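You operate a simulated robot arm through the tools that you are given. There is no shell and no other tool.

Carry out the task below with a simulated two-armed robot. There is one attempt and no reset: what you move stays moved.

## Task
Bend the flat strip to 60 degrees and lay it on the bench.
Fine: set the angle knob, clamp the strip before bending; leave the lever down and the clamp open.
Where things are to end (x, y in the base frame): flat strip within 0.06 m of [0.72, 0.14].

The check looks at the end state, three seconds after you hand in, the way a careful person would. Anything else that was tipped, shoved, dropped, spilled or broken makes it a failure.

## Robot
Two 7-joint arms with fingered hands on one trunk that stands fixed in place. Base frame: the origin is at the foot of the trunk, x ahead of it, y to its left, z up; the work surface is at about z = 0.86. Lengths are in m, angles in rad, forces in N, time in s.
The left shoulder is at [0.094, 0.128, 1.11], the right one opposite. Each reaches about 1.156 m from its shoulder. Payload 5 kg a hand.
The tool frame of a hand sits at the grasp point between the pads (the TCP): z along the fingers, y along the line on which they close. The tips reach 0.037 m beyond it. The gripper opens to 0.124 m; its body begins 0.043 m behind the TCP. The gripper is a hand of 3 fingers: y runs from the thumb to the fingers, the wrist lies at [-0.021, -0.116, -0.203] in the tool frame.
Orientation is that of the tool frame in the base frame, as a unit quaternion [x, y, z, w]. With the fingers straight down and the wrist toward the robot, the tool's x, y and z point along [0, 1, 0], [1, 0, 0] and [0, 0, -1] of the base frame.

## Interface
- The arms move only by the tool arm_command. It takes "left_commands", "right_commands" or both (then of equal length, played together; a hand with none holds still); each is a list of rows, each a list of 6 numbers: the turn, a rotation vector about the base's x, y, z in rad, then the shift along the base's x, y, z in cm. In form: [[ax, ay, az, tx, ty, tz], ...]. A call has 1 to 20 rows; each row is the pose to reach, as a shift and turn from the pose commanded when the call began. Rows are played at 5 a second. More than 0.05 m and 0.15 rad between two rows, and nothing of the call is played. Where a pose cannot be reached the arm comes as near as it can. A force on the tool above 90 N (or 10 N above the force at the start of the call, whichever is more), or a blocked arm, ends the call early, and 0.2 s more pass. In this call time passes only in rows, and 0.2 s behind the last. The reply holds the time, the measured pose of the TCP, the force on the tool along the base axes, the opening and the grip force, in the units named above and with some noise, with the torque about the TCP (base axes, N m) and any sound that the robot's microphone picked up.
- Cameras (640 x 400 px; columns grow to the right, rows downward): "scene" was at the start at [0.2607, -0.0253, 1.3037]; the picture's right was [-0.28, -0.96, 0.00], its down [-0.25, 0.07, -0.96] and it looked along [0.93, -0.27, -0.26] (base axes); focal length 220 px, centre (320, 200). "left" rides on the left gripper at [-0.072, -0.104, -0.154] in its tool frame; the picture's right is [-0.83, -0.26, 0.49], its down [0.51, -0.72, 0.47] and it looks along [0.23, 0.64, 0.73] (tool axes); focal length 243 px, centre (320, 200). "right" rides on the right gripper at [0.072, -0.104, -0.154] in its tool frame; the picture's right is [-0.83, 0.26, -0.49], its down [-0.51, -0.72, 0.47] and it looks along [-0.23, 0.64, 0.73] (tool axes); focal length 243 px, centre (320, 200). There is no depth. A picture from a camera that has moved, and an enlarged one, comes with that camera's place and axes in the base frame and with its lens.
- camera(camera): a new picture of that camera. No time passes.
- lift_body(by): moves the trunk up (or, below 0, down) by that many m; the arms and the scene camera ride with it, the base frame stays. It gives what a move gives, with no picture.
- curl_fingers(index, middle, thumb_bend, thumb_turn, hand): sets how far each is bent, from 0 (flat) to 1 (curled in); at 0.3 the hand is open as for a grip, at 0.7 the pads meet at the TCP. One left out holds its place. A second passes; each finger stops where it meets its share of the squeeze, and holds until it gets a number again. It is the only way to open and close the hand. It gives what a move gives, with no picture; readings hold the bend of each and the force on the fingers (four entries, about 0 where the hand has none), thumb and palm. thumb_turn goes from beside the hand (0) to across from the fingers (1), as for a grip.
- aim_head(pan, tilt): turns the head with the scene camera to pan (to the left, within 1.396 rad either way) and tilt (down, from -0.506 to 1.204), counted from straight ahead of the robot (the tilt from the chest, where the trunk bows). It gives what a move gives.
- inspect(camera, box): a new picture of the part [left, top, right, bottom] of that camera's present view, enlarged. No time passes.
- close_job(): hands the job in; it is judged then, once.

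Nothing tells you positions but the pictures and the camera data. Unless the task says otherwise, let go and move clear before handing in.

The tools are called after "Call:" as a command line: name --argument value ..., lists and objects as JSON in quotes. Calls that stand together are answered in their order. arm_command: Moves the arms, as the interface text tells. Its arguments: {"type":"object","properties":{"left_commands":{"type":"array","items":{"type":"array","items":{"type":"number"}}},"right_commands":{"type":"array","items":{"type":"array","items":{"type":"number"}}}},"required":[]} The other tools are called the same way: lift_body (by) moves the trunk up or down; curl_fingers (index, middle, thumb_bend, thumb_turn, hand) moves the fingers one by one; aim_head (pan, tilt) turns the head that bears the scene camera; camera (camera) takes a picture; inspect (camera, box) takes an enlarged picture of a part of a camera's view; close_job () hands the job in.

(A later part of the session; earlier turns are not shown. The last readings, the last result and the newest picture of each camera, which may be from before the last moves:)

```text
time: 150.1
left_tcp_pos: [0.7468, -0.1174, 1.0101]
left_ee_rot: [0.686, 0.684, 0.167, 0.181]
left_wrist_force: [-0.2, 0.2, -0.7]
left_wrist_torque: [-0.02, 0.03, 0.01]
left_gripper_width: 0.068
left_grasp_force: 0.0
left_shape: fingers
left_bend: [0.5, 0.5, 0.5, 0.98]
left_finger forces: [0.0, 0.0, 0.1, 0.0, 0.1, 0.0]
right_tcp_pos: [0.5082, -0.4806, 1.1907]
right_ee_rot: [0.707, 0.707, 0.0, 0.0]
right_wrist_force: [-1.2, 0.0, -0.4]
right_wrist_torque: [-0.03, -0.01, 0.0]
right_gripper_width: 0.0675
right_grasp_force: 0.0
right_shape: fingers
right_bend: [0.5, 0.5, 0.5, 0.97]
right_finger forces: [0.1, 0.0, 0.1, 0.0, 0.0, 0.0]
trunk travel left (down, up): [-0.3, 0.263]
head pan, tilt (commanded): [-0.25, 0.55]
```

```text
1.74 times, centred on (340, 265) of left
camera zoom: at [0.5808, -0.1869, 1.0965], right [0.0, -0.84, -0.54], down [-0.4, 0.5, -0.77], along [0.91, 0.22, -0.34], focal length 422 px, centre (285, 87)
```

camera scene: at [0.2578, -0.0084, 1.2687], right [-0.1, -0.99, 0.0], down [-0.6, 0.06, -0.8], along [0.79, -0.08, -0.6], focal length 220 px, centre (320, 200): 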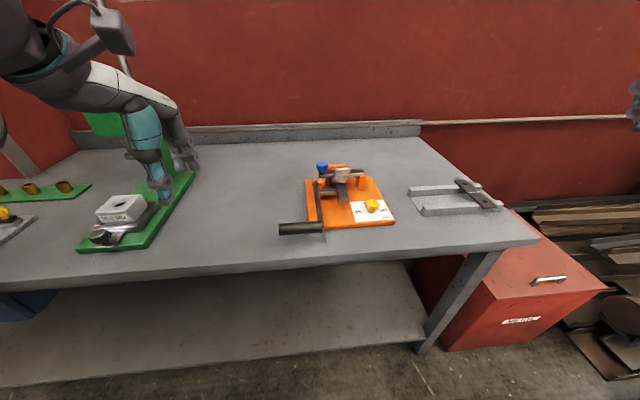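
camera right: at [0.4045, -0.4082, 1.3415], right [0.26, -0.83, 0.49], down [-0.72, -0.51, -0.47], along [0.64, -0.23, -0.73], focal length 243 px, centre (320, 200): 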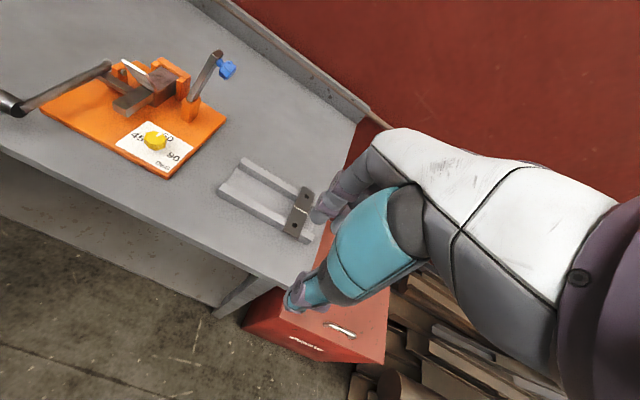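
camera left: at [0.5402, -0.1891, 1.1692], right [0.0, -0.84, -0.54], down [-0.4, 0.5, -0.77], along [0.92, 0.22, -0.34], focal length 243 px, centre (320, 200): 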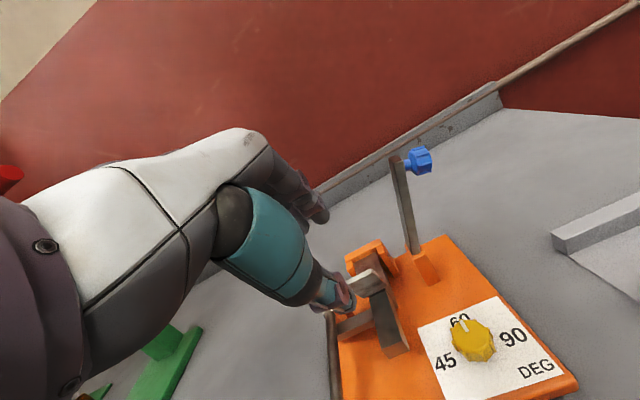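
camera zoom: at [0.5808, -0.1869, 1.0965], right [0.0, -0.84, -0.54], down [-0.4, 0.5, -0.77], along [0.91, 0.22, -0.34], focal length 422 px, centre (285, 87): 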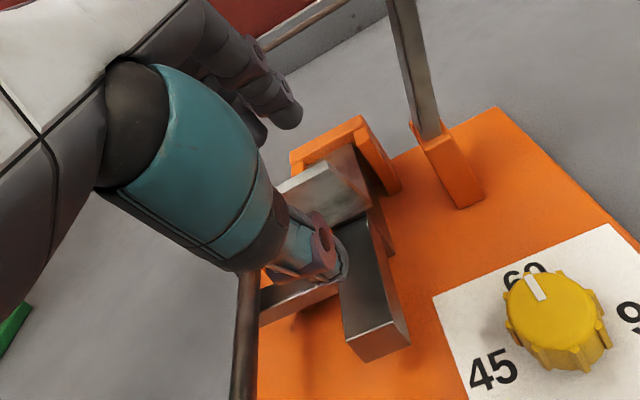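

The flange is centred between the fingers. To keep the thumb clear of the wing I'll narrow its side first, then advance the rest of the way.

Call:
curl_fingers --hand "left" --index 0.56 --middle 0.56 --thumb_bend 0.62

Call:
arm_command --left_commands '[[0, 0, 0, 0.5, -0.1, -1], [0, 0, 0, 1, -0.1, -2], [0, 0, 0, 1.4, -0.1, -2.8], [0, 0, 0, 1.4, -0.1, -2.8]]'

Call:
inspect --camera "right" --box '[60, 10, 200, 120]'

Call:
inspect --camera "left" --box '[240, 150, 440, 380]'

```text
time: 151.1
left_tcp_pos: [0.7465, -0.1183, 1.0105]
left_ee_rot: [0.687, 0.684, 0.167, 0.181]
left_wrist_force: [-0.1, -0.3, -0.2]
left_wrist_torque: [0.02, 0.0, 0.03]
left_gripper_width: 0.0408
left_grasp_force: 0.1
left_shape: fingers
left_bend: [0.56, 0.56, 0.62, 0.98]
left_finger forces: [0.1, 0.0, 0.0, 0.0, 0.1, 0.1]
right_tcp_pos: [0.5095, -0.4808, 1.1897]
right_ee_rot: [0.707, 0.708, 0.001, -0.001]
right_wrist_force: [0.3, 0.6, -0.5]
right_wrist_torque: [0.01, -0.01, -0.01]
right_gripper_width: 0.0673
right_grasp_force: 0.0
right_shape: fingers
right_bend: [0.5, 0.5, 0.5, 0.97]
right_finger forces: [0.0, 0.0, 0.1, 0.0, 0.0, 0.1]
trunk travel left (down, up): [-0.3, 0.263]
head pan, tilt (commanded): [-0.25, 0.55]
```

```text
time: 152.1
left_tcp_pos: [0.761, -0.1183, 0.9804]
left_ee_rot: [0.687, 0.683, 0.167, 0.181]
left_wrist_force: [-1.2, 0.3, 0.3]
left_wrist_torque: [0.02, 0.02, 0.0]
left_gripper_width: 0.0407
left_grasp_force: 0.0
left_shape: fingers
left_bend: [0.56, 0.56, 0.62, 0.98]
left_finger forces: [0.0, 0.0, 0.0, 0.1, 0.0, 0.1]
right_tcp_pos: [0.51, -0.4803, 1.1889]
right_ee_rot: [0.707, 0.707, 0.0, 0.0]
right_wrist_force: [-0.5, 0.1, -0.7]
right_wrist_torque: [0.01, 0.03, -0.02]
right_gripper_width: 0.0673
right_grasp_force: 0.0
right_shape: fingers
right_bend: [0.5, 0.5, 0.5, 0.97]
right_finger forces: [0.0, 0.0, 0.0, 0.0, 0.0, 0.0]
trunk travel left (down, up): [-0.3, 0.263]
head pan, tilt (commanded): [-0.25, 0.55]
```

```text
3.64 times, centred on (130, 65) of right
camera zoom: at [0.4047, -0.4084, 1.3415], right [0.26, -0.83, 0.49], down [-0.72, -0.51, -0.47], along [0.64, -0.23, -0.73], focal length 882 px, centre (1011, 691)
```

zoom: 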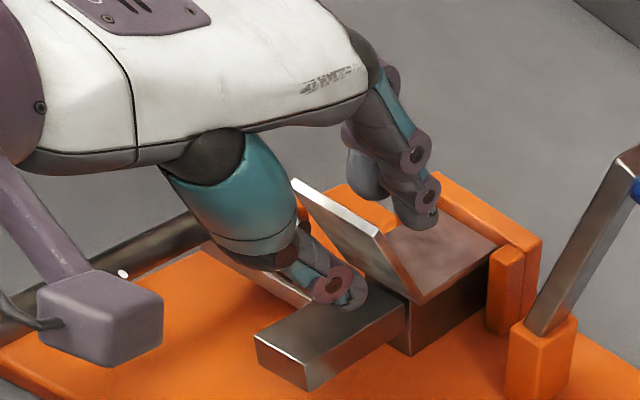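

```text
1.74 times, centred on (340, 265) of left
camera zoom: at [0.5947, -0.1875, 1.0678], right [0.0, -0.84, -0.54], down [-0.4, 0.5, -0.77], along [0.91, 0.22, -0.34], focal length 422 px, centre (285, 87)
```

zoom: 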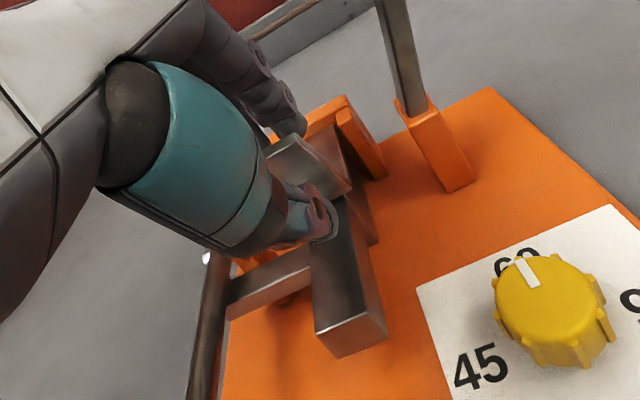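

Thumb in front, fingers behind the flange, all clear. I'll close to pinch it.

Call:
curl_fingers --hand "left" --index 0.66 --middle 0.66 --thumb_bend 0.67

Call:
inspect --camera "right" --box '[60, 10, 200, 120]'

```text
time: 153.1
left_tcp_pos: [0.7603, -0.1193, 0.9818]
left_ee_rot: [0.687, 0.684, 0.166, 0.181]
left_wrist_force: [0.2, -0.1, -0.3]
left_wrist_torque: [0.0, 0.0, -0.04]
left_gripper_width: 0.0176
left_grasp_force: 0.1
left_shape: fingers
left_bend: [0.66, 0.66, 0.67, 0.98]
left_finger forces: [0.0, 0.0, 0.2, 0.0, 0.0, 0.1]
right_tcp_pos: [0.5098, -0.4813, 1.1896]
right_ee_rot: [0.706, 0.708, 0.0, 0.0]
right_wrist_force: [-1.0, -0.4, -0.9]
right_wrist_torque: [0.0, -0.01, -0.02]
right_gripper_width: 0.0674
right_grasp_force: 0.0
right_shape: fingers
right_bend: [0.5, 0.5, 0.5, 0.97]
right_finger forces: [0.0, 0.1, 0.0, 0.0, 0.1, 0.0]
trunk travel left (down, up): [-0.3, 0.263]
head pan, tilt (commanded): [-0.25, 0.55]
```

```text
3.64 times, centred on (130, 65) of right
camera zoom: at [0.4047, -0.4084, 1.3415], right [0.26, -0.83, 0.49], down [-0.72, -0.51, -0.47], along [0.64, -0.23, -0.73], focal length 882 px, centre (1011, 691)
```

zoom: 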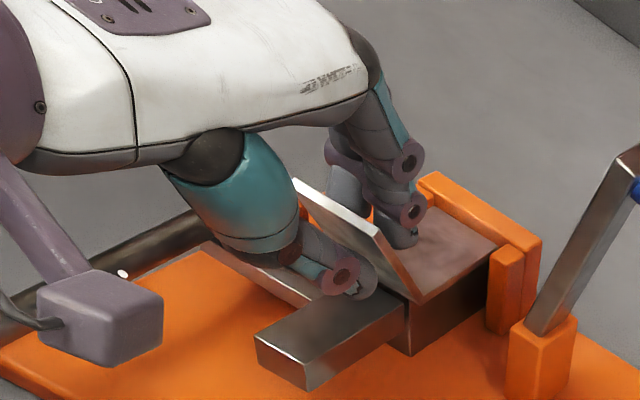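

Call:
curl_fingers --hand "left" --index 0.76 --middle 0.76 --thumb_bend 0.74

Call:
inspect --camera "right" --box '[60, 10, 200, 120]'

Call:
inspect --camera "left" --box '[240, 150, 440, 380]'

```text
time: 154.1
left_tcp_pos: [0.7612, -0.1174, 0.9804]
left_ee_rot: [0.687, 0.683, 0.167, 0.181]
left_wrist_force: [0.2, -0.7, -1.2]
left_wrist_torque: [-0.03, 0.11, -0.15]
left_gripper_width: 0.006
left_grasp_force: 13.5
left_shape: fingers
left_bend: [0.75, 0.75, 0.69, 0.97]
left_finger forces: [7.6, 4.9, 0.0, 0.1, 13.8, 0.1]
right_tcp_pos: [0.5085, -0.4806, 1.1884]
right_ee_rot: [0.707, 0.707, -0.001, -0.001]
right_wrist_force: [0.0, -0.1, 0.6]
right_wrist_torque: [0.01, -0.02, 0.02]
right_gripper_width: 0.0674
right_grasp_force: 0.0
right_shape: fingers
right_bend: [0.5, 0.5, 0.5, 0.97]
right_finger forces: [0.0, 0.0, 0.0, 0.0, 0.0, 0.0]
trunk travel left (down, up): [-0.3, 0.263]
head pan, tilt (commanded): [-0.25, 0.55]
```

```text
3.64 times, centred on (130, 65) of right
camera zoom: at [0.4048, -0.4086, 1.3414], right [0.26, -0.83, 0.49], down [-0.72, -0.51, -0.47], along [0.64, -0.23, -0.73], focal length 882 px, centre (1011, 691)
```

zoom: 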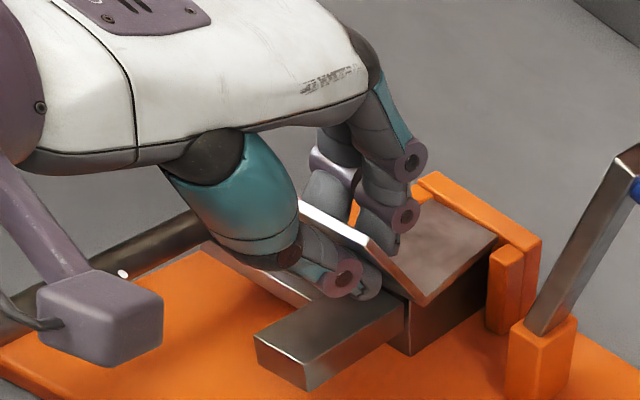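

```text
1.74 times, centred on (340, 265) of left
camera zoom: at [0.5948, -0.1877, 1.0677], right [0.0, -0.84, -0.54], down [-0.4, 0.5, -0.77], along [0.91, 0.22, -0.34], focal length 422 px, centre (285, 87)
```

zoom: 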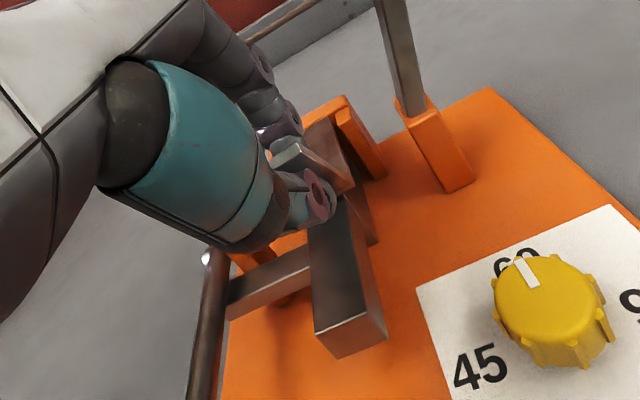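

Flange pinched at about 13.5 N. I'll lift the bent strip straight up.

Call:
arm_command --left_commands '[[0, 0, 0, 0, 0, 0.6], [0, 0, 0, 0, 0, 1.5], [0, 0, 0, 0, 0, 3], [0, 0, 0, 0, 0, 6], [0, 0, 0, 0, 0, 10], [0, 0, 0, 0, 0, 13], [0, 0, 0, 0, 0, 13]]'

Call:
inspect --camera "right" --box '[20, 0, 220, 140]'

Call:
camera --camera "left"

Call:
camera --camera "scene"

```text
time: 155.7
left_tcp_pos: [0.7622, -0.118, 1.1088]
left_ee_rot: [0.687, 0.684, 0.167, 0.181]
left_wrist_force: [0.8, 0.2, -2.0]
left_wrist_torque: [0.02, 0.09, 0.04]
left_gripper_width: 0.0067
left_grasp_force: 12.1
left_shape: fingers
left_bend: [0.75, 0.76, 0.69, 0.96]
left_finger forces: [9.3, 2.3, 0.0, 0.0, 12.8, 0.0]
right_tcp_pos: [0.5102, -0.4799, 1.1885]
right_ee_rot: [0.707, 0.707, 0.0, 0.0]
right_wrist_force: [-0.6, 0.2, 0.2]
right_wrist_torque: [0.03, 0.01, 0.0]
right_gripper_width: 0.0673
right_grasp_force: 0.1
right_shape: fingers
right_bend: [0.5, 0.5, 0.5, 0.97]
right_finger forces: [0.0, 0.0, 0.0, 0.1, 0.0, 0.0]
trunk travel left (down, up): [-0.3, 0.263]
head pan, tilt (commanded): [-0.25, 0.55]
```

```text
2.86 times, centred on (120, 70) of right
camera zoom: at [0.4054, -0.4082, 1.3413], right [0.26, -0.83, 0.49], down [-0.72, -0.51, -0.47], along [0.64, -0.23, -0.73], focal length 693 px, centre (891, 571)
```

zoom: 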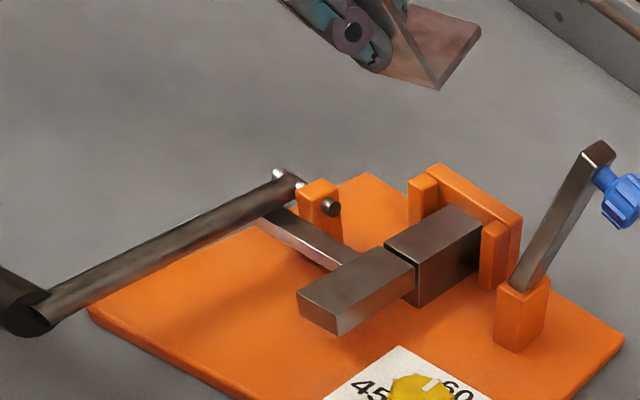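

```text
taken
camera left: at [0.5963, -0.1865, 1.1948], right [0.0, -0.84, -0.54], down [-0.41, 0.5, -0.77], along [0.91, 0.22, -0.34], focal length 243 px, centre (320, 200)
```

left: 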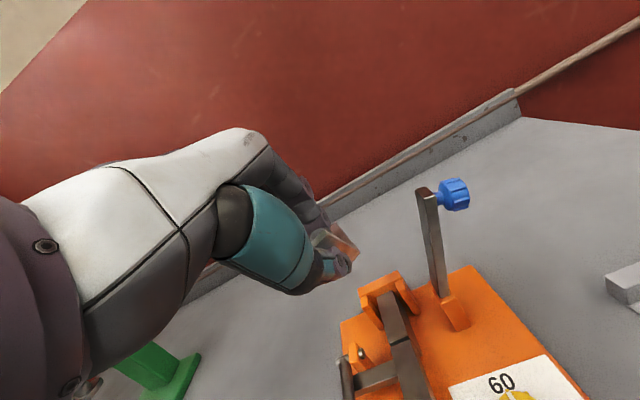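

```text
taken
camera scene: at [0.2587, -0.0208, 1.2774], right [-0.25, -0.97, 0.0], down [-0.51, 0.13, -0.85], along [0.83, -0.21, -0.52], focal length 220 px, centre (320, 200)
```

scene: 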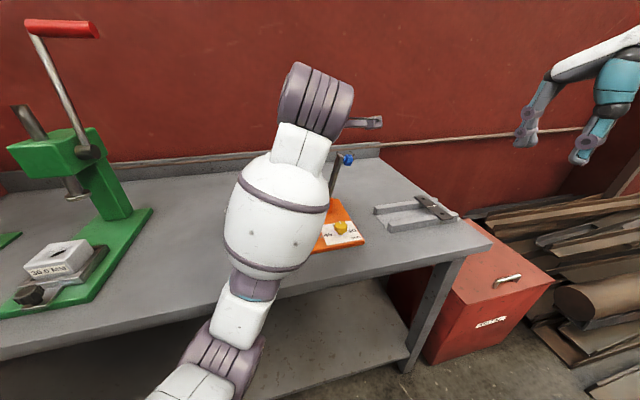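

The bent strip is held securely. I'll carry it left over the lever to above the target area near (0.72, 0.14).

Call:
arm_command --left_commands '[[0, 0, 0, -0.5, 3, 0], [0, 0, 0, -1.5, 7, 0], [0, 0, 0, -2.5, 11, 0], [0, 0, 0, -4, 15, 0], [0, 0, 0, -5.5, 19, 0], [0, 0, 0, -7, 22.5, 0], [0, 0, 0, -8, 25.8, 0], [0, 0, 0, -8, 25.8, 0]]'

Call:
aim_head --pan 0.1 --tilt 0.6

Call:
camera --camera "scene"

Call:
camera --camera "left"

Call:
camera --camera "right"

```text
time: 157.5
left_tcp_pos: [0.6815, 0.1395, 1.1093]
left_ee_rot: [0.687, 0.684, 0.168, 0.18]
left_wrist_force: [1.0, -0.6, -2.4]
left_wrist_torque: [0.02, 0.11, -0.03]
left_gripper_width: 0.0069
left_grasp_force: 12.1
left_shape: fingers
left_bend: [0.75, 0.76, 0.69, 0.96]
left_finger forces: [9.0, 2.4, 0.1, 0.0, 12.7, 0.0]
right_tcp_pos: [0.5109, -0.4811, 1.189]
right_ee_rot: [0.707, 0.707, 0.0, 0.0]
right_wrist_force: [-0.2, 0.0, 0.2]
right_wrist_torque: [0.01, 0.01, -0.01]
right_gripper_width: 0.0676
right_grasp_force: 0.0
right_shape: fingers
right_bend: [0.5, 0.5, 0.5, 0.97]
right_finger forces: [0.0, 0.1, 0.0, 0.1, 0.1, 0.1]
trunk travel left (down, up): [-0.3, 0.263]
head pan, tilt (commanded): [-0.25, 0.55]
```

```text
time: 158.4
left_tcp_pos: [0.682, 0.1397, 1.1102]
left_ee_rot: [0.687, 0.683, 0.166, 0.181]
left_wrist_force: [0.5, -0.2, -1.7]
left_wrist_torque: [0.0, 0.07, 0.0]
left_gripper_width: 0.0065
left_grasp_force: 12.4
left_shape: fingers
left_bend: [0.75, 0.76, 0.69, 0.96]
left_finger forces: [9.1, 2.4, 0.1, 0.1, 12.7, 0.0]
right_tcp_pos: [0.5086, -0.4805, 1.1905]
right_ee_rot: [0.707, 0.707, 0.0, 0.001]
right_wrist_force: [-0.4, 0.5, -0.1]
right_wrist_torque: [0.01, 0.0, 0.05]
right_gripper_width: 0.0676
right_grasp_force: 0.1
right_shape: fingers
right_bend: [0.5, 0.5, 0.5, 0.97]
right_finger forces: [0.0, 0.0, 0.0, 0.0, 0.0, 0.0]
trunk travel left (down, up): [-0.3, 0.263]
head pan, tilt (commanded): [0.099, 0.6]
```

```text
taken
camera scene: at [0.2593, 0.01, 1.273], right [0.1, -1.0, 0.0], down [-0.56, -0.06, -0.83], along [0.82, 0.08, -0.56], focal length 220 px, centre (320, 200)
```

scene: 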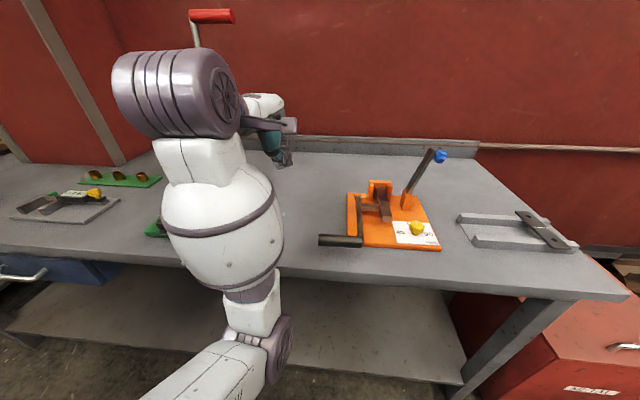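

```text
taken
camera left: at [0.5159, 0.0711, 1.1965], right [0.0, -0.84, -0.54], down [-0.4, 0.5, -0.77], along [0.91, 0.22, -0.34], focal length 243 px, centre (320, 200)
```

left: 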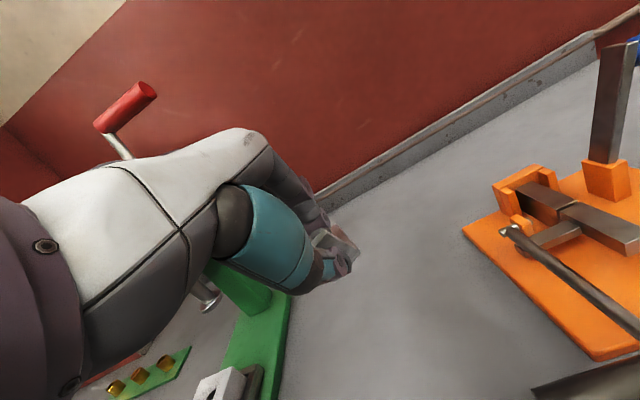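

```text
taken
camera right: at [0.405, -0.4083, 1.3414], right [0.26, -0.83, 0.49], down [-0.72, -0.51, -0.47], along [0.64, -0.23, -0.73], focal length 243 px, centre (320, 200)
```

right: 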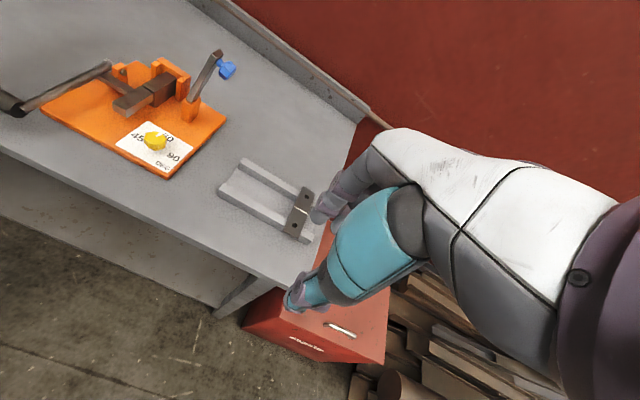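

The target area is clear, with the green press base well to the left at y ≈ 0.375. I'll lower toward the bench.

Call:
arm_command --left_commands '[[0, 0, 0, 0, 0, -4], [0, 0, 0, 0, 0, -8], [0, 0, 0, 0, 0, -12], [0, 0, 0, 0, 0, -15], [0, 0, 0, 0, 0, -17.2], [0, 0, 0, 0, 0, -17.2]]'

Call:
camera --camera "left"

Call:
inspect --camera "scene" --box '[220, 130, 360, 260]'

```text
time: 159.8
left_tcp_pos: [0.6821, 0.1386, 0.9369]
left_ee_rot: [0.687, 0.684, 0.167, 0.181]
left_wrist_force: [-0.1, -0.1, -2.7]
left_wrist_torque: [0.02, 0.09, 0.01]
left_gripper_width: 0.0068
left_grasp_force: 12.6
left_shape: fingers
left_bend: [0.75, 0.76, 0.69, 0.96]
left_finger forces: [9.5, 2.1, 0.1, 0.1, 12.9, 0.0]
right_tcp_pos: [0.5095, -0.4812, 1.1889]
right_ee_rot: [0.707, 0.708, 0.001, 0.0]
right_wrist_force: [-0.3, 0.5, 0.0]
right_wrist_torque: [0.01, -0.02, 0.01]
right_gripper_width: 0.0674
right_grasp_force: 0.2
right_shape: fingers
right_bend: [0.5, 0.5, 0.5, 0.97]
right_finger forces: [0.0, 0.0, 0.0, 0.0, 0.1, 0.0]
trunk travel left (down, up): [-0.3, 0.263]
head pan, tilt (commanded): [0.099, 0.6]
```

```text
taken
camera left: at [0.5153, 0.0703, 1.0243], right [0.0, -0.84, -0.54], down [-0.4, 0.5, -0.77], along [0.91, 0.22, -0.34], focal length 243 px, centre (320, 200)
```

left: 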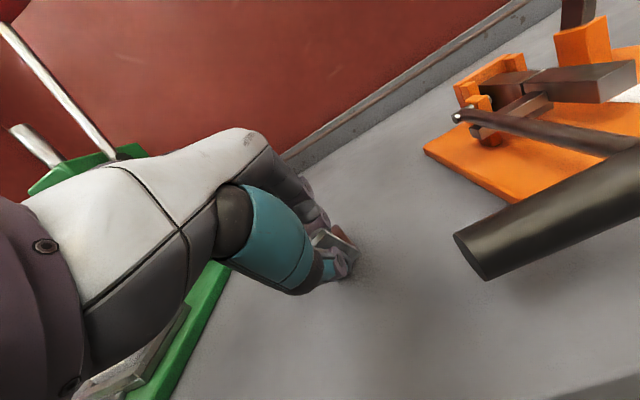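

```text
3.08 times, centred on (290, 195) of scene
camera zoom: at [0.2593, 0.0099, 1.273], right [0.1, -1.0, 0.0], down [-0.56, -0.06, -0.82], along [0.82, 0.08, -0.57], focal length 676 px, centre (412, 215)
```

zoom: 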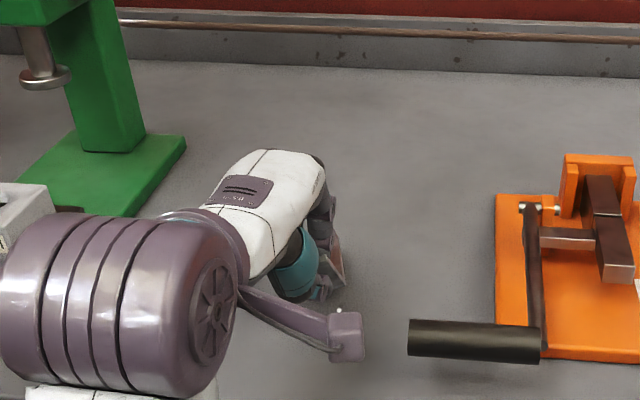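

Call:
arm_command --left_commands '[[0, 0, 0, 0, 0, -0.5], [0, 0, 0, 0, 0, -0.9], [0, 0, 0, 0, 0, -1.2], [0, 0, 0, 0, 0, -1.2]]'

Call:
inspect --camera "left" --box '[280, 180, 400, 300]'

Call:
inspect --camera "scene" --box '[250, 170, 330, 240]'

```text
time: 160.8
left_tcp_pos: [0.6803, 0.1395, 0.9261]
left_ee_rot: [0.688, 0.683, 0.167, 0.182]
left_wrist_force: [0.0, -1.2, 0.3]
left_wrist_torque: [0.0, 0.08, 0.01]
left_gripper_width: 0.0068
left_grasp_force: 12.5
left_shape: fingers
left_bend: [0.75, 0.76, 0.69, 0.96]
left_finger forces: [9.2, 2.8, 0.0, 0.1, 12.7, 0.0]
right_tcp_pos: [0.5084, -0.4807, 1.1889]
right_ee_rot: [0.707, 0.707, 0.0, 0.0]
right_wrist_force: [-0.9, 0.1, 0.1]
right_wrist_torque: [0.03, 0.0, -0.01]
right_gripper_width: 0.0674
right_grasp_force: 0.0
right_shape: fingers
right_bend: [0.5, 0.5, 0.5, 0.97]
right_finger forces: [0.0, 0.0, 0.1, 0.0, 0.1, 0.0]
trunk travel left (down, up): [-0.3, 0.263]
head pan, tilt (commanded): [0.099, 0.6]
```

```text
3.33 times, centred on (340, 240) of left
camera zoom: at [0.5145, 0.0704, 1.0131], right [0.0, -0.84, -0.54], down [-0.4, 0.5, -0.77], along [0.91, 0.22, -0.34], focal length 809 px, centre (253, 67)
```

zoom: 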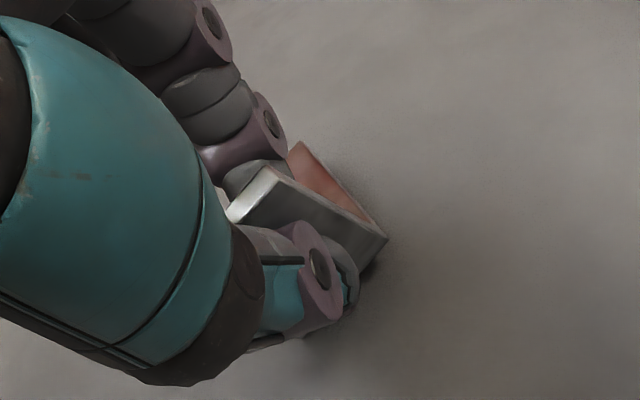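

```text
5.71 times, centred on (290, 205) of scene
camera zoom: at [0.259, 0.0099, 1.2731], right [0.1, -1.0, 0.0], down [-0.56, -0.06, -0.83], along [0.82, 0.08, -0.56], focal length 1255 px, centre (491, 171)
```

zoom: 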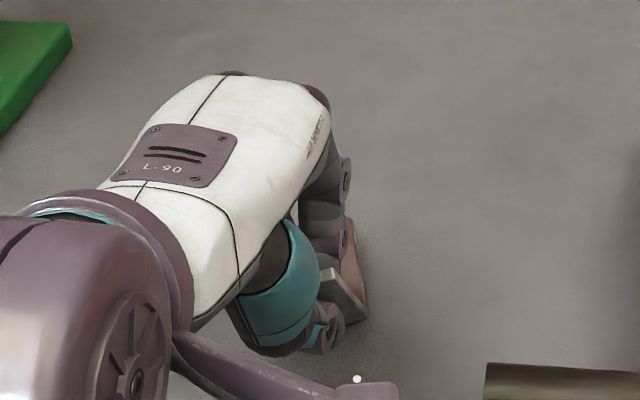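

The strip is touching the bench, with its weight taken off the hand. I'll settle 2 mm more and open gently.

Call:
arm_command --left_commands '[[0, 0, 0, 0, 0, -0.2], [0, 0, 0, 0, 0, -0.3], [0, 0, 0, 0, 0, -0.3]]'

Call:
curl_fingers --hand "left" --index 0.68 --middle 0.68 --thumb_bend 0.64

Call:
inspect --camera "left" --box '[280, 180, 400, 300]'

```text
time: 161.6
left_tcp_pos: [0.6805, 0.1393, 0.924]
left_ee_rot: [0.687, 0.684, 0.167, 0.182]
left_wrist_force: [-1.1, -2.4, 2.9]
left_wrist_torque: [-0.03, 0.08, -0.04]
left_gripper_width: 0.0062
left_grasp_force: 13.0
left_shape: fingers
left_bend: [0.75, 0.76, 0.69, 0.96]
left_finger forces: [9.3, 4.1, 0.0, 0.0, 13.2, 0.0]
right_tcp_pos: [0.5086, -0.482, 1.1891]
right_ee_rot: [0.707, 0.707, -0.001, 0.0]
right_wrist_force: [0.3, -0.9, 0.5]
right_wrist_torque: [0.02, -0.02, -0.02]
right_gripper_width: 0.0673
right_grasp_force: 0.1
right_shape: fingers
right_bend: [0.5, 0.5, 0.5, 0.97]
right_finger forces: [0.1, 0.0, 0.1, 0.0, 0.1, 0.0]
trunk travel left (down, up): [-0.3, 0.263]
head pan, tilt (commanded): [0.099, 0.6]
```

```text
time: 162.6
left_tcp_pos: [0.6803, 0.1389, 0.9233]
left_ee_rot: [0.687, 0.684, 0.167, 0.181]
left_wrist_force: [-0.7, 0.2, 0.3]
left_wrist_torque: [-0.03, 0.02, -0.02]
left_gripper_width: 0.0186
left_grasp_force: 0.0
left_shape: fingers
left_bend: [0.68, 0.68, 0.64, 0.97]
left_finger forces: [0.0, 0.0, 0.0, 0.1, 0.1, 0.0]
right_tcp_pos: [0.5093, -0.4793, 1.1893]
right_ee_rot: [0.707, 0.707, 0.0, -0.001]
right_wrist_force: [-0.4, 0.4, -0.9]
right_wrist_torque: [0.01, 0.03, 0.03]
right_gripper_width: 0.0676
right_grasp_force: 0.1
right_shape: fingers
right_bend: [0.5, 0.5, 0.5, 0.97]
right_finger forces: [0.0, 0.0, 0.0, 0.0, 0.0, 0.0]
trunk travel left (down, up): [-0.3, 0.263]
head pan, tilt (commanded): [0.099, 0.6]
```

```text
3.33 times, centred on (340, 240) of left
camera zoom: at [0.5148, 0.0706, 1.0101], right [0.0, -0.84, -0.54], down [-0.4, 0.5, -0.77], along [0.91, 0.22, -0.34], focal length 809 px, centre (253, 67)
```

zoom: 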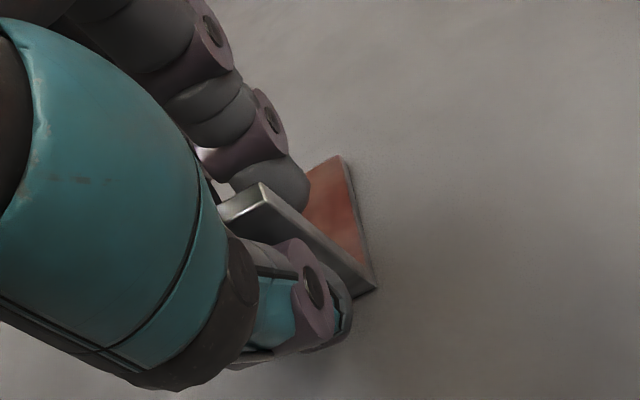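

Released, and the strip stands flat on its base. I'll open the rear fingers a bit more and withdraw straight back along the flange.

Call:
curl_fingers --hand "left" --index 0.57 --middle 0.57 --thumb_bend 0.61

Call:
arm_command --left_commands '[[0, 0, 0, -0.5, 0, 1], [0, 0, 0, -1, 0, 2], [0, 0, 0, -2, 0, 4], [0, 0, 0, -3.5, 0, 7], [0, 0, 0, -5, 0, 10.5], [0, 0, 0, -6, 0, 14], [0, 0, 0, -7, 2, 17], [0, 0, 0, -8, 5, 19], [0, 0.06, 0, -9, 8, 20], [0, 0.12, 0, -10, 11, 20], [0, 0.12, 0, -10, 11, 20]]'

Call:
camera --camera "scene"

Call:
inspect --camera "scene" --box '[230, 140, 370, 270]'

Call:
camera --camera "left"

```text
time: 163.6
left_tcp_pos: [0.6813, 0.1387, 0.9247]
left_ee_rot: [0.687, 0.683, 0.167, 0.182]
left_wrist_force: [0.0, -0.3, -0.3]
left_wrist_torque: [-0.02, 0.01, -0.01]
left_gripper_width: 0.0408
left_grasp_force: 0.1
left_shape: fingers
left_bend: [0.56, 0.56, 0.61, 0.97]
left_finger forces: [0.0, 0.0, 0.0, 0.0, 0.1, 0.0]
right_tcp_pos: [0.5084, -0.4806, 1.1879]
right_ee_rot: [0.707, 0.707, 0.001, 0.0]
right_wrist_force: [0.7, 0.0, -0.6]
right_wrist_torque: [-0.03, 0.0, 0.0]
right_gripper_width: 0.0673
right_grasp_force: 0.0
right_shape: fingers
right_bend: [0.5, 0.5, 0.5, 0.97]
right_finger forces: [0.0, 0.0, 0.0, 0.1, 0.1, 0.1]
trunk travel left (down, up): [-0.3, 0.263]
head pan, tilt (commanded): [0.099, 0.6]
```

```text
time: 166.0
left_tcp_pos: [0.6493, 0.2266, 1.0415]
left_ee_rot: [0.694, 0.694, 0.127, 0.14]
left_wrist_force: [-0.1, 0.0, -0.8]
left_wrist_torque: [0.01, -0.01, 0.01]
left_gripper_width: 0.0415
left_grasp_force: 0.0
left_shape: fingers
left_bend: [0.56, 0.56, 0.61, 0.98]
left_finger forces: [0.0, 0.0, 0.0, 0.0, 0.1, 0.1]
left hand out of reach, approached as far as the arm can: row 5, 6, 7, 8, 9, 10, 11
right_tcp_pos: [0.5084, -0.4815, 1.1899]
right_ee_rot: [0.707, 0.707, 0.0, 0.0]
right_wrist_force: [-0.9, -0.7, 0.3]
right_wrist_torque: [-0.01, 0.01, -0.01]
right_gripper_width: 0.0674
right_grasp_force: 0.1
right_shape: fingers
right_bend: [0.5, 0.5, 0.5, 0.97]
right_finger forces: [0.0, 0.0, 0.0, 0.0, 0.0, 0.0]
trunk travel left (down, up): [-0.3, 0.263]
head pan, tilt (commanded): [0.099, 0.6]
```

```text
taken
camera scene: at [0.2586, 0.0102, 1.2732], right [0.1, -1.0, 0.0], down [-0.56, -0.06, -0.83], along [0.82, 0.08, -0.56], focal length 220 px, centre (320, 200)
```

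scene: 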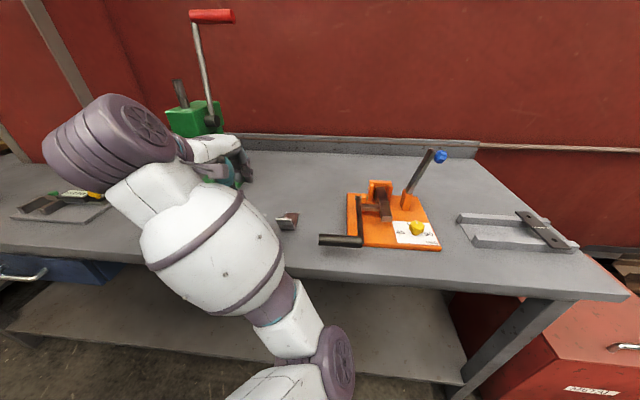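

```text
3.08 times, centred on (300, 205) of scene
camera zoom: at [0.2586, 0.0102, 1.2732], right [0.1, -1.0, 0.0], down [-0.56, -0.06, -0.83], along [0.82, 0.08, -0.56], focal length 676 px, centre (382, 185)
```

zoom: 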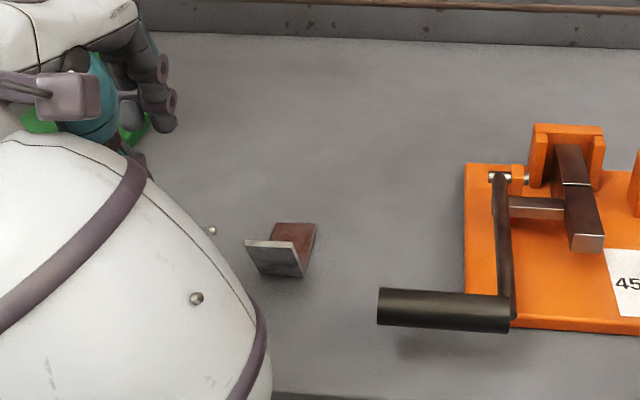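

```text
taken
camera left: at [0.4949, 0.1567, 1.1458], right [-0.06, -0.84, -0.54], down [-0.49, 0.5, -0.72], along [0.87, 0.22, -0.44], focal length 243 px, centre (320, 200)
```

left: 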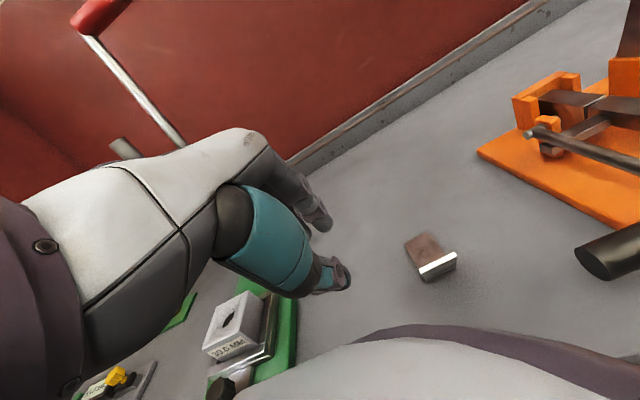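

The bent strip rests on the bench with its base from x 0.706 to 0.779 and y ≈ 0.146, inside the target zone. I'll move the left hand further up and clear, levelling it.

Call:
arm_command --left_commands '[[0, 0.08, 0, 0, 0.5, 2.5], [0, 0.16, 0, 0, 1, 5], [0, 0.24, 0, 0, 1.5, 8], [0, 0.32, 0, 0, 2, 11], [0, 0.38, 0, 0, 2, 14], [0, 0.38, 0, 0, 2, 17], [0, 0.38, 0, 0, 2, 17]]'

Call:
aim_head --pan -0.05 --tilt 0.6

Call:
camera --camera "scene"

Call:
inspect --camera "scene" --box '[220, 130, 400, 270]'

Call:
camera --camera "left"

Call:
camera --camera "right"

```text
time: 167.6
left_tcp_pos: [0.783, 0.3271, 1.1855]
left_ee_rot: [0.707, 0.707, -0.01, 0.005]
left_wrist_force: [1.1, 0.8, -0.3]
left_wrist_torque: [-0.04, -0.03, -0.03]
left_gripper_width: 0.0416
left_grasp_force: 0.0
left_shape: fingers
left_bend: [0.56, 0.56, 0.61, 0.97]
left_finger forces: [0.1, 0.0, 0.0, 0.0, 0.0, 0.0]
left hand out of reach, approached as far as the arm can: row 1, 2, 3, 4, 5, 6, 7
right_tcp_pos: [0.5098, -0.4788, 1.1886]
right_ee_rot: [0.707, 0.707, -0.002, 0.0]
right_wrist_force: [0.5, -0.3, 0.2]
right_wrist_torque: [0.01, 0.02, -0.01]
right_gripper_width: 0.0673
right_grasp_force: 0.1
right_shape: fingers
right_bend: [0.5, 0.5, 0.5, 0.97]
right_finger forces: [0.0, 0.0, 0.0, 0.1, 0.1, 0.0]
trunk travel left (down, up): [-0.3, 0.263]
head pan, tilt (commanded): [0.099, 0.6]
```

```text
time: 168.3
left_tcp_pos: [0.7811, 0.3245, 1.1884]
left_ee_rot: [0.707, 0.707, -0.008, 0.007]
left_wrist_force: [-0.2, -0.4, 0.0]
left_wrist_torque: [-0.01, 0.01, 0.01]
left_gripper_width: 0.0414
left_grasp_force: 0.0
left_shape: fingers
left_bend: [0.56, 0.56, 0.61, 0.97]
left_finger forces: [0.0, 0.1, 0.0, 0.0, 0.0, 0.0]
right_tcp_pos: [0.508, -0.4805, 1.1889]
right_ee_rot: [0.707, 0.707, 0.0, 0.0]
right_wrist_force: [0.0, -1.3, 0.0]
right_wrist_torque: [0.02, -0.03, 0.01]
right_gripper_width: 0.0671
right_grasp_force: 0.0
right_shape: fingers
right_bend: [0.5, 0.5, 0.5, 0.97]
right_finger forces: [0.0, 0.0, 0.0, 0.0, 0.0, 0.0]
trunk travel left (down, up): [-0.3, 0.263]
head pan, tilt (commanded): [-0.051, 0.6]
```

```text
taken
camera scene: at [0.2589, -0.0039, 1.2732], right [-0.05, -1.0, 0.0], down [-0.56, 0.03, -0.83], along [0.82, -0.04, -0.56], focal length 220 px, centre (320, 200)
```

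scene: 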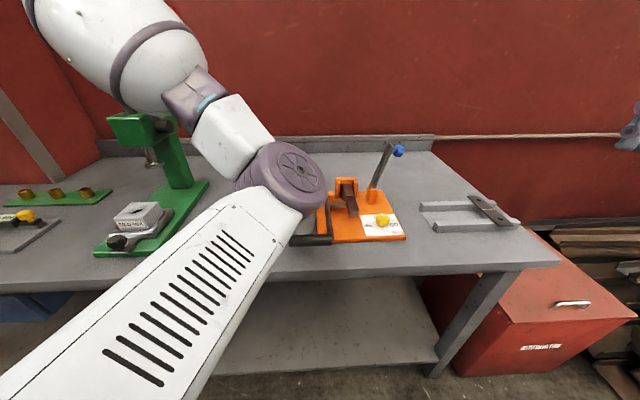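

```text
2.86 times, centred on (310, 200) of scene
camera zoom: at [0.2589, -0.0039, 1.2732], right [-0.05, -1.0, 0.0], down [-0.56, 0.03, -0.83], along [0.82, -0.04, -0.56], focal length 628 px, centre (349, 200)
```

zoom: 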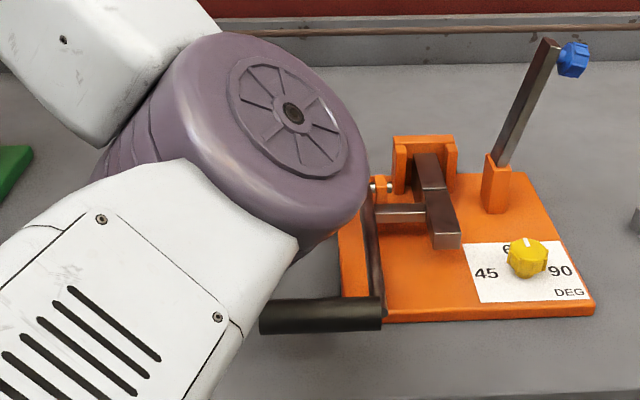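

```text
taken
camera left: at [0.6778, 0.2554, 1.3433], right [-0.26, -0.84, -0.48], down [-0.72, 0.5, -0.48], along [0.64, 0.22, -0.74], focal length 243 px, centre (320, 200)
```

left: 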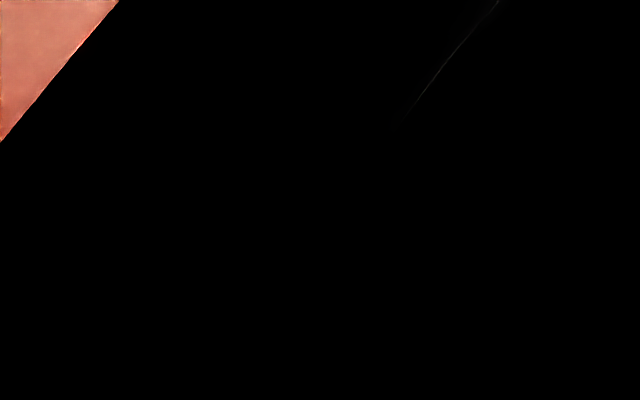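

```text
taken
camera right: at [0.4043, -0.4091, 1.3414], right [0.26, -0.83, 0.49], down [-0.72, -0.51, -0.47], along [0.64, -0.23, -0.73], focal length 243 px, centre (320, 200)
```

right: 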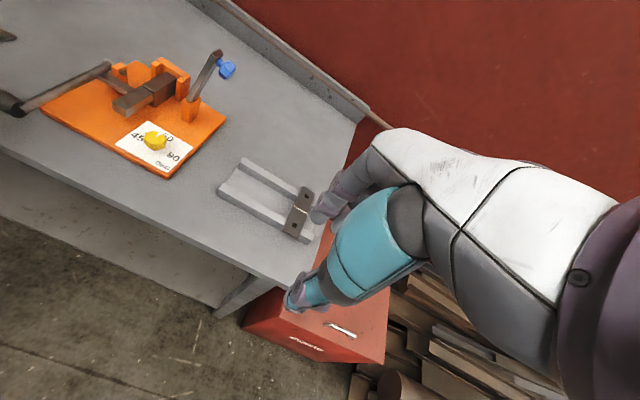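

The left arm took an unusual posture near its reach limit, so I'll look around carefully before moving anything else.

Call:
aim_head --pan 0.45 --tilt 0.3

Call:
camera --camera "scene"

Call:
aim_head --pan 0.75 --tilt 0.6

Call:
camera --camera "scene"

```text
time: 169.2
left_tcp_pos: [0.7819, 0.3254, 1.1885]
left_ee_rot: [0.707, 0.708, -0.008, 0.007]
left_wrist_force: [-0.2, 1.1, -0.5]
left_wrist_torque: [0.03, -0.05, 0.01]
left_gripper_width: 0.0413
left_grasp_force: 0.0
left_shape: fingers
left_bend: [0.56, 0.56, 0.61, 0.97]
left_finger forces: [0.1, 0.0, 0.0, 0.1, 0.0, 0.1]
right_tcp_pos: [0.509, -0.4818, 1.1891]
right_ee_rot: [0.707, 0.707, 0.0, 0.0]
right_wrist_force: [0.0, 1.0, -1.0]
right_wrist_torque: [-0.01, 0.0, 0.02]
right_gripper_width: 0.0675
right_grasp_force: 0.1
right_shape: fingers
right_bend: [0.5, 0.5, 0.5, 0.97]
right_finger forces: [0.1, 0.0, 0.0, 0.0, 0.1, 0.1]
trunk travel left (down, up): [-0.3, 0.263]
head pan, tilt (commanded): [0.45, 0.3]
```

```text
taken
camera scene: at [0.2552, 0.0417, 1.3005], right [0.43, -0.9, 0.0], down [-0.27, -0.13, -0.96], along [0.86, 0.41, -0.3], focal length 220 px, centre (320, 200)
```

scene: 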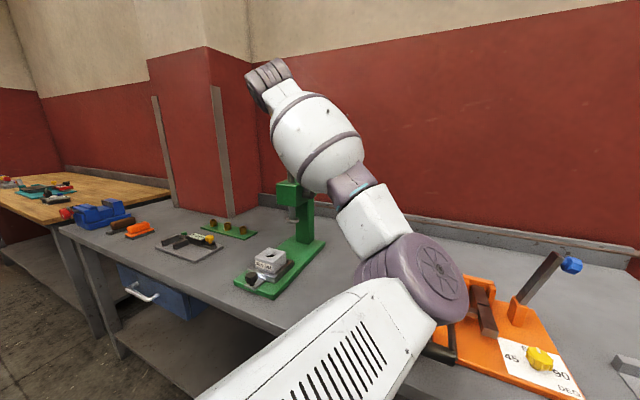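

```text
time: 170.0
left_tcp_pos: [0.7816, 0.3246, 1.1884]
left_ee_rot: [0.707, 0.707, -0.008, 0.007]
left_wrist_force: [-0.1, -0.8, 0.6]
left_wrist_torque: [-0.02, 0.0, -0.02]
left_gripper_width: 0.0414
left_grasp_force: 0.0
left_shape: fingers
left_bend: [0.56, 0.56, 0.61, 0.97]
left_finger forces: [0.0, 0.1, 0.1, 0.0, 0.1, 0.1]
right_tcp_pos: [0.5084, -0.4802, 1.19]
right_ee_rot: [0.708, 0.707, 0.001, -0.001]
right_wrist_force: [0.3, -0.4, 0.3]
right_wrist_torque: [0.0, -0.04, 0.0]
right_gripper_width: 0.0675
right_grasp_force: 0.0
right_shape: fingers
right_bend: [0.5, 0.5, 0.5, 0.97]
right_finger forces: [0.0, 0.1, 0.0, 0.0, 0.0, 0.0]
trunk travel left (down, up): [-0.3, 0.263]
head pan, tilt (commanded): [0.75, 0.6]
```

```text
taken
camera scene: at [0.2358, 0.0615, 1.2731], right [0.68, -0.73, 0.0], down [-0.41, -0.38, -0.83], along [0.6, 0.56, -0.56], focal length 220 px, centre (320, 200)
```

scene: 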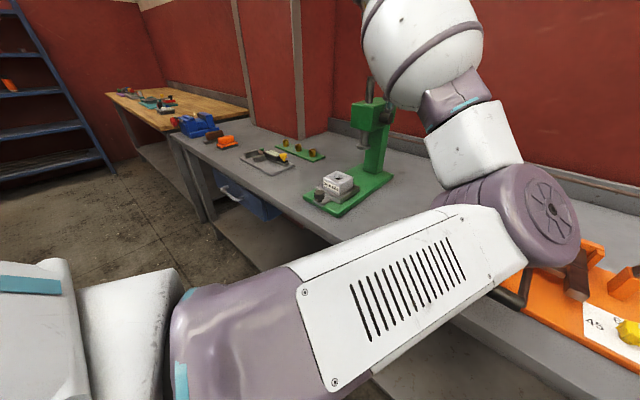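

The elbow has swung inward (elbow at about z 1.14, well above everything), and no contact forces are showing. I'll bring the left hand back in small steps toward its known-good starting pose, away from the press.

Call:
arm_command --left_commands '[[0, 0, 0, -0.7, -2, 1.5], [0, 0, 0, -1.4, -4, 3], [0, 0, 0, -2.1, -6, 4.5], [0, 0, 0, -2.8, -8, 6], [0, 0, 0, -2.8, -8, 6]]'

Call:
aim_head --pan 0.3 --tilt 0.4

Call:
camera --camera "scene"

Call:
camera --camera "left"

```text
time: 171.2
left_tcp_pos: [0.8091, 0.2887, 1.2508]
left_ee_rot: [0.707, 0.707, -0.009, 0.007]
left_wrist_force: [0.5, 0.6, -0.5]
left_wrist_torque: [0.0, 0.03, -0.01]
left_gripper_width: 0.0412
left_grasp_force: 0.1
left_shape: fingers
left_bend: [0.56, 0.56, 0.61, 0.97]
left_finger forces: [0.0, 0.0, 0.0, 0.0, 0.0, 0.0]
left hand out of reach, approached as far as the arm can: row 1, 2, 3, 4, 5
right_tcp_pos: [0.5085, -0.4807, 1.1888]
right_ee_rot: [0.707, 0.707, 0.0, 0.001]
right_wrist_force: [0.0, -0.1, 0.1]
right_wrist_torque: [-0.02, -0.01, 0.01]
right_gripper_width: 0.0673
right_grasp_force: 0.1
right_shape: fingers
right_bend: [0.5, 0.5, 0.5, 0.97]
right_finger forces: [0.0, 0.0, 0.0, 0.0, 0.0, 0.0]
trunk travel left (down, up): [-0.3, 0.263]
head pan, tilt (commanded): [0.75, 0.6]
```

```text
time: 172.1
left_tcp_pos: [0.8085, 0.288, 1.2509]
left_ee_rot: [0.707, 0.707, -0.008, 0.007]
left_wrist_force: [0.4, 0.7, -0.1]
left_wrist_torque: [0.0, 0.0, 0.01]
left_gripper_width: 0.0413
left_grasp_force: 0.0
left_shape: fingers
left_bend: [0.56, 0.56, 0.61, 0.97]
left_finger forces: [0.1, 0.0, 0.0, 0.0, 0.0, 0.0]
right_tcp_pos: [0.5092, -0.4799, 1.19]
right_ee_rot: [0.707, 0.707, -0.001, 0.0]
right_wrist_force: [0.1, 0.1, 0.1]
right_wrist_torque: [0.01, -0.02, 0.02]
right_gripper_width: 0.0674
right_grasp_force: 0.1
right_shape: fingers
right_bend: [0.5, 0.5, 0.5, 0.97]
right_finger forces: [0.1, 0.0, 0.1, 0.1, 0.0, 0.0]
trunk travel left (down, up): [-0.3, 0.263]
head pan, tilt (commanded): [0.3, 0.4]
```

```text
taken
camera scene: at [0.2596, 0.0287, 1.2913], right [0.3, -0.96, 0.0], down [-0.37, -0.12, -0.92], along [0.88, 0.27, -0.39], focal length 220 px, centre (320, 200)
```

scene: 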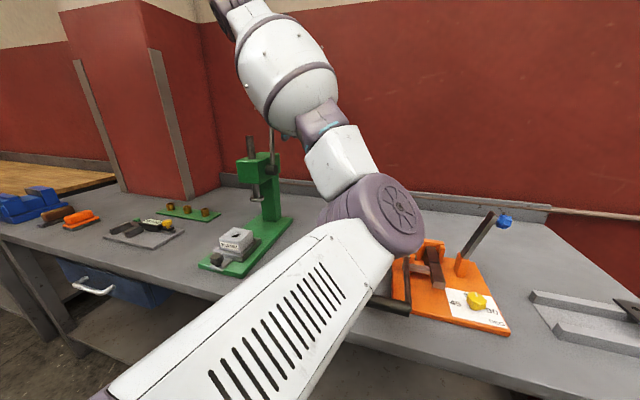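

```text
taken
camera left: at [0.7047, 0.2195, 1.4066], right [-0.26, -0.84, -0.47], down [-0.72, 0.5, -0.48], along [0.64, 0.22, -0.74], focal length 243 px, centre (320, 200)
```

left: 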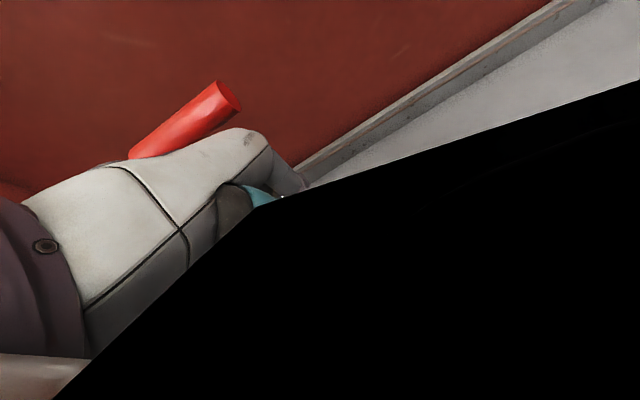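

The press's red handle is near the left hand, though not touched, so I want to move away from it. I'll try pure rightward motion (−y) in small steps.

Call:
arm_command --left_commands '[[0, 0, 0, 0, -1.5, 0], [0, 0, 0, 0, -3, 0], [0, 0, 0, 0, -4.5, 0], [0, 0, 0, 0, -6, 0], [0, 0, 0, 0, -6, 0]]'

Call:
camera --camera "scene"

Call:
camera --camera "left"

```text
time: 173.3
left_tcp_pos: [0.8351, 0.2443, 1.2487]
left_ee_rot: [0.707, 0.707, -0.008, 0.007]
left_wrist_force: [0.1, 0.8, -0.3]
left_wrist_torque: [0.04, -0.03, 0.01]
left_gripper_width: 0.0412
left_grasp_force: 0.0
left_shape: fingers
left_bend: [0.56, 0.56, 0.61, 0.97]
left_finger forces: [0.0, 0.1, 0.1, 0.0, 0.0, 0.0]
left hand out of reach, approached as far as the arm can: row 1, 2, 3, 4, 5
right_tcp_pos: [0.5105, -0.4803, 1.1901]
right_ee_rot: [0.707, 0.707, -0.001, 0.0]
right_wrist_force: [0.4, 0.7, -0.3]
right_wrist_torque: [0.0, -0.01, -0.01]
right_gripper_width: 0.0673
right_grasp_force: 0.1
right_shape: fingers
right_bend: [0.5, 0.5, 0.5, 0.97]
right_finger forces: [0.0, 0.0, 0.0, 0.1, 0.1, 0.0]
trunk travel left (down, up): [-0.3, 0.263]
head pan, tilt (commanded): [0.3, 0.4]
```

```text
taken
camera scene: at [0.2594, 0.0287, 1.2913], right [0.3, -0.96, 0.0], down [-0.37, -0.12, -0.92], along [0.88, 0.27, -0.39], focal length 220 px, centre (320, 200)
```

scene: 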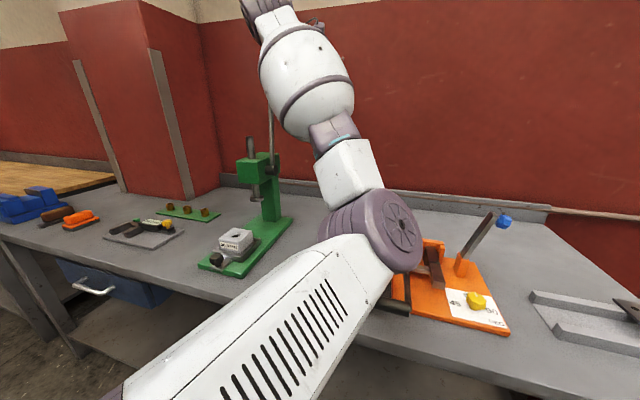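

```text
taken
camera left: at [0.7311, 0.1756, 1.4043], right [-0.26, -0.84, -0.47], down [-0.72, 0.5, -0.48], along [0.64, 0.22, -0.74], focal length 243 px, centre (320, 200)
```

left: 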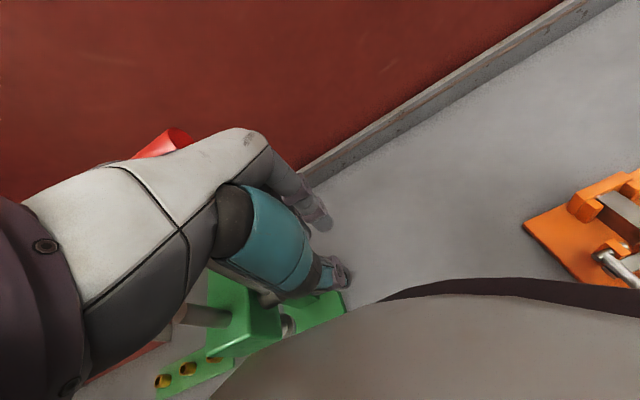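

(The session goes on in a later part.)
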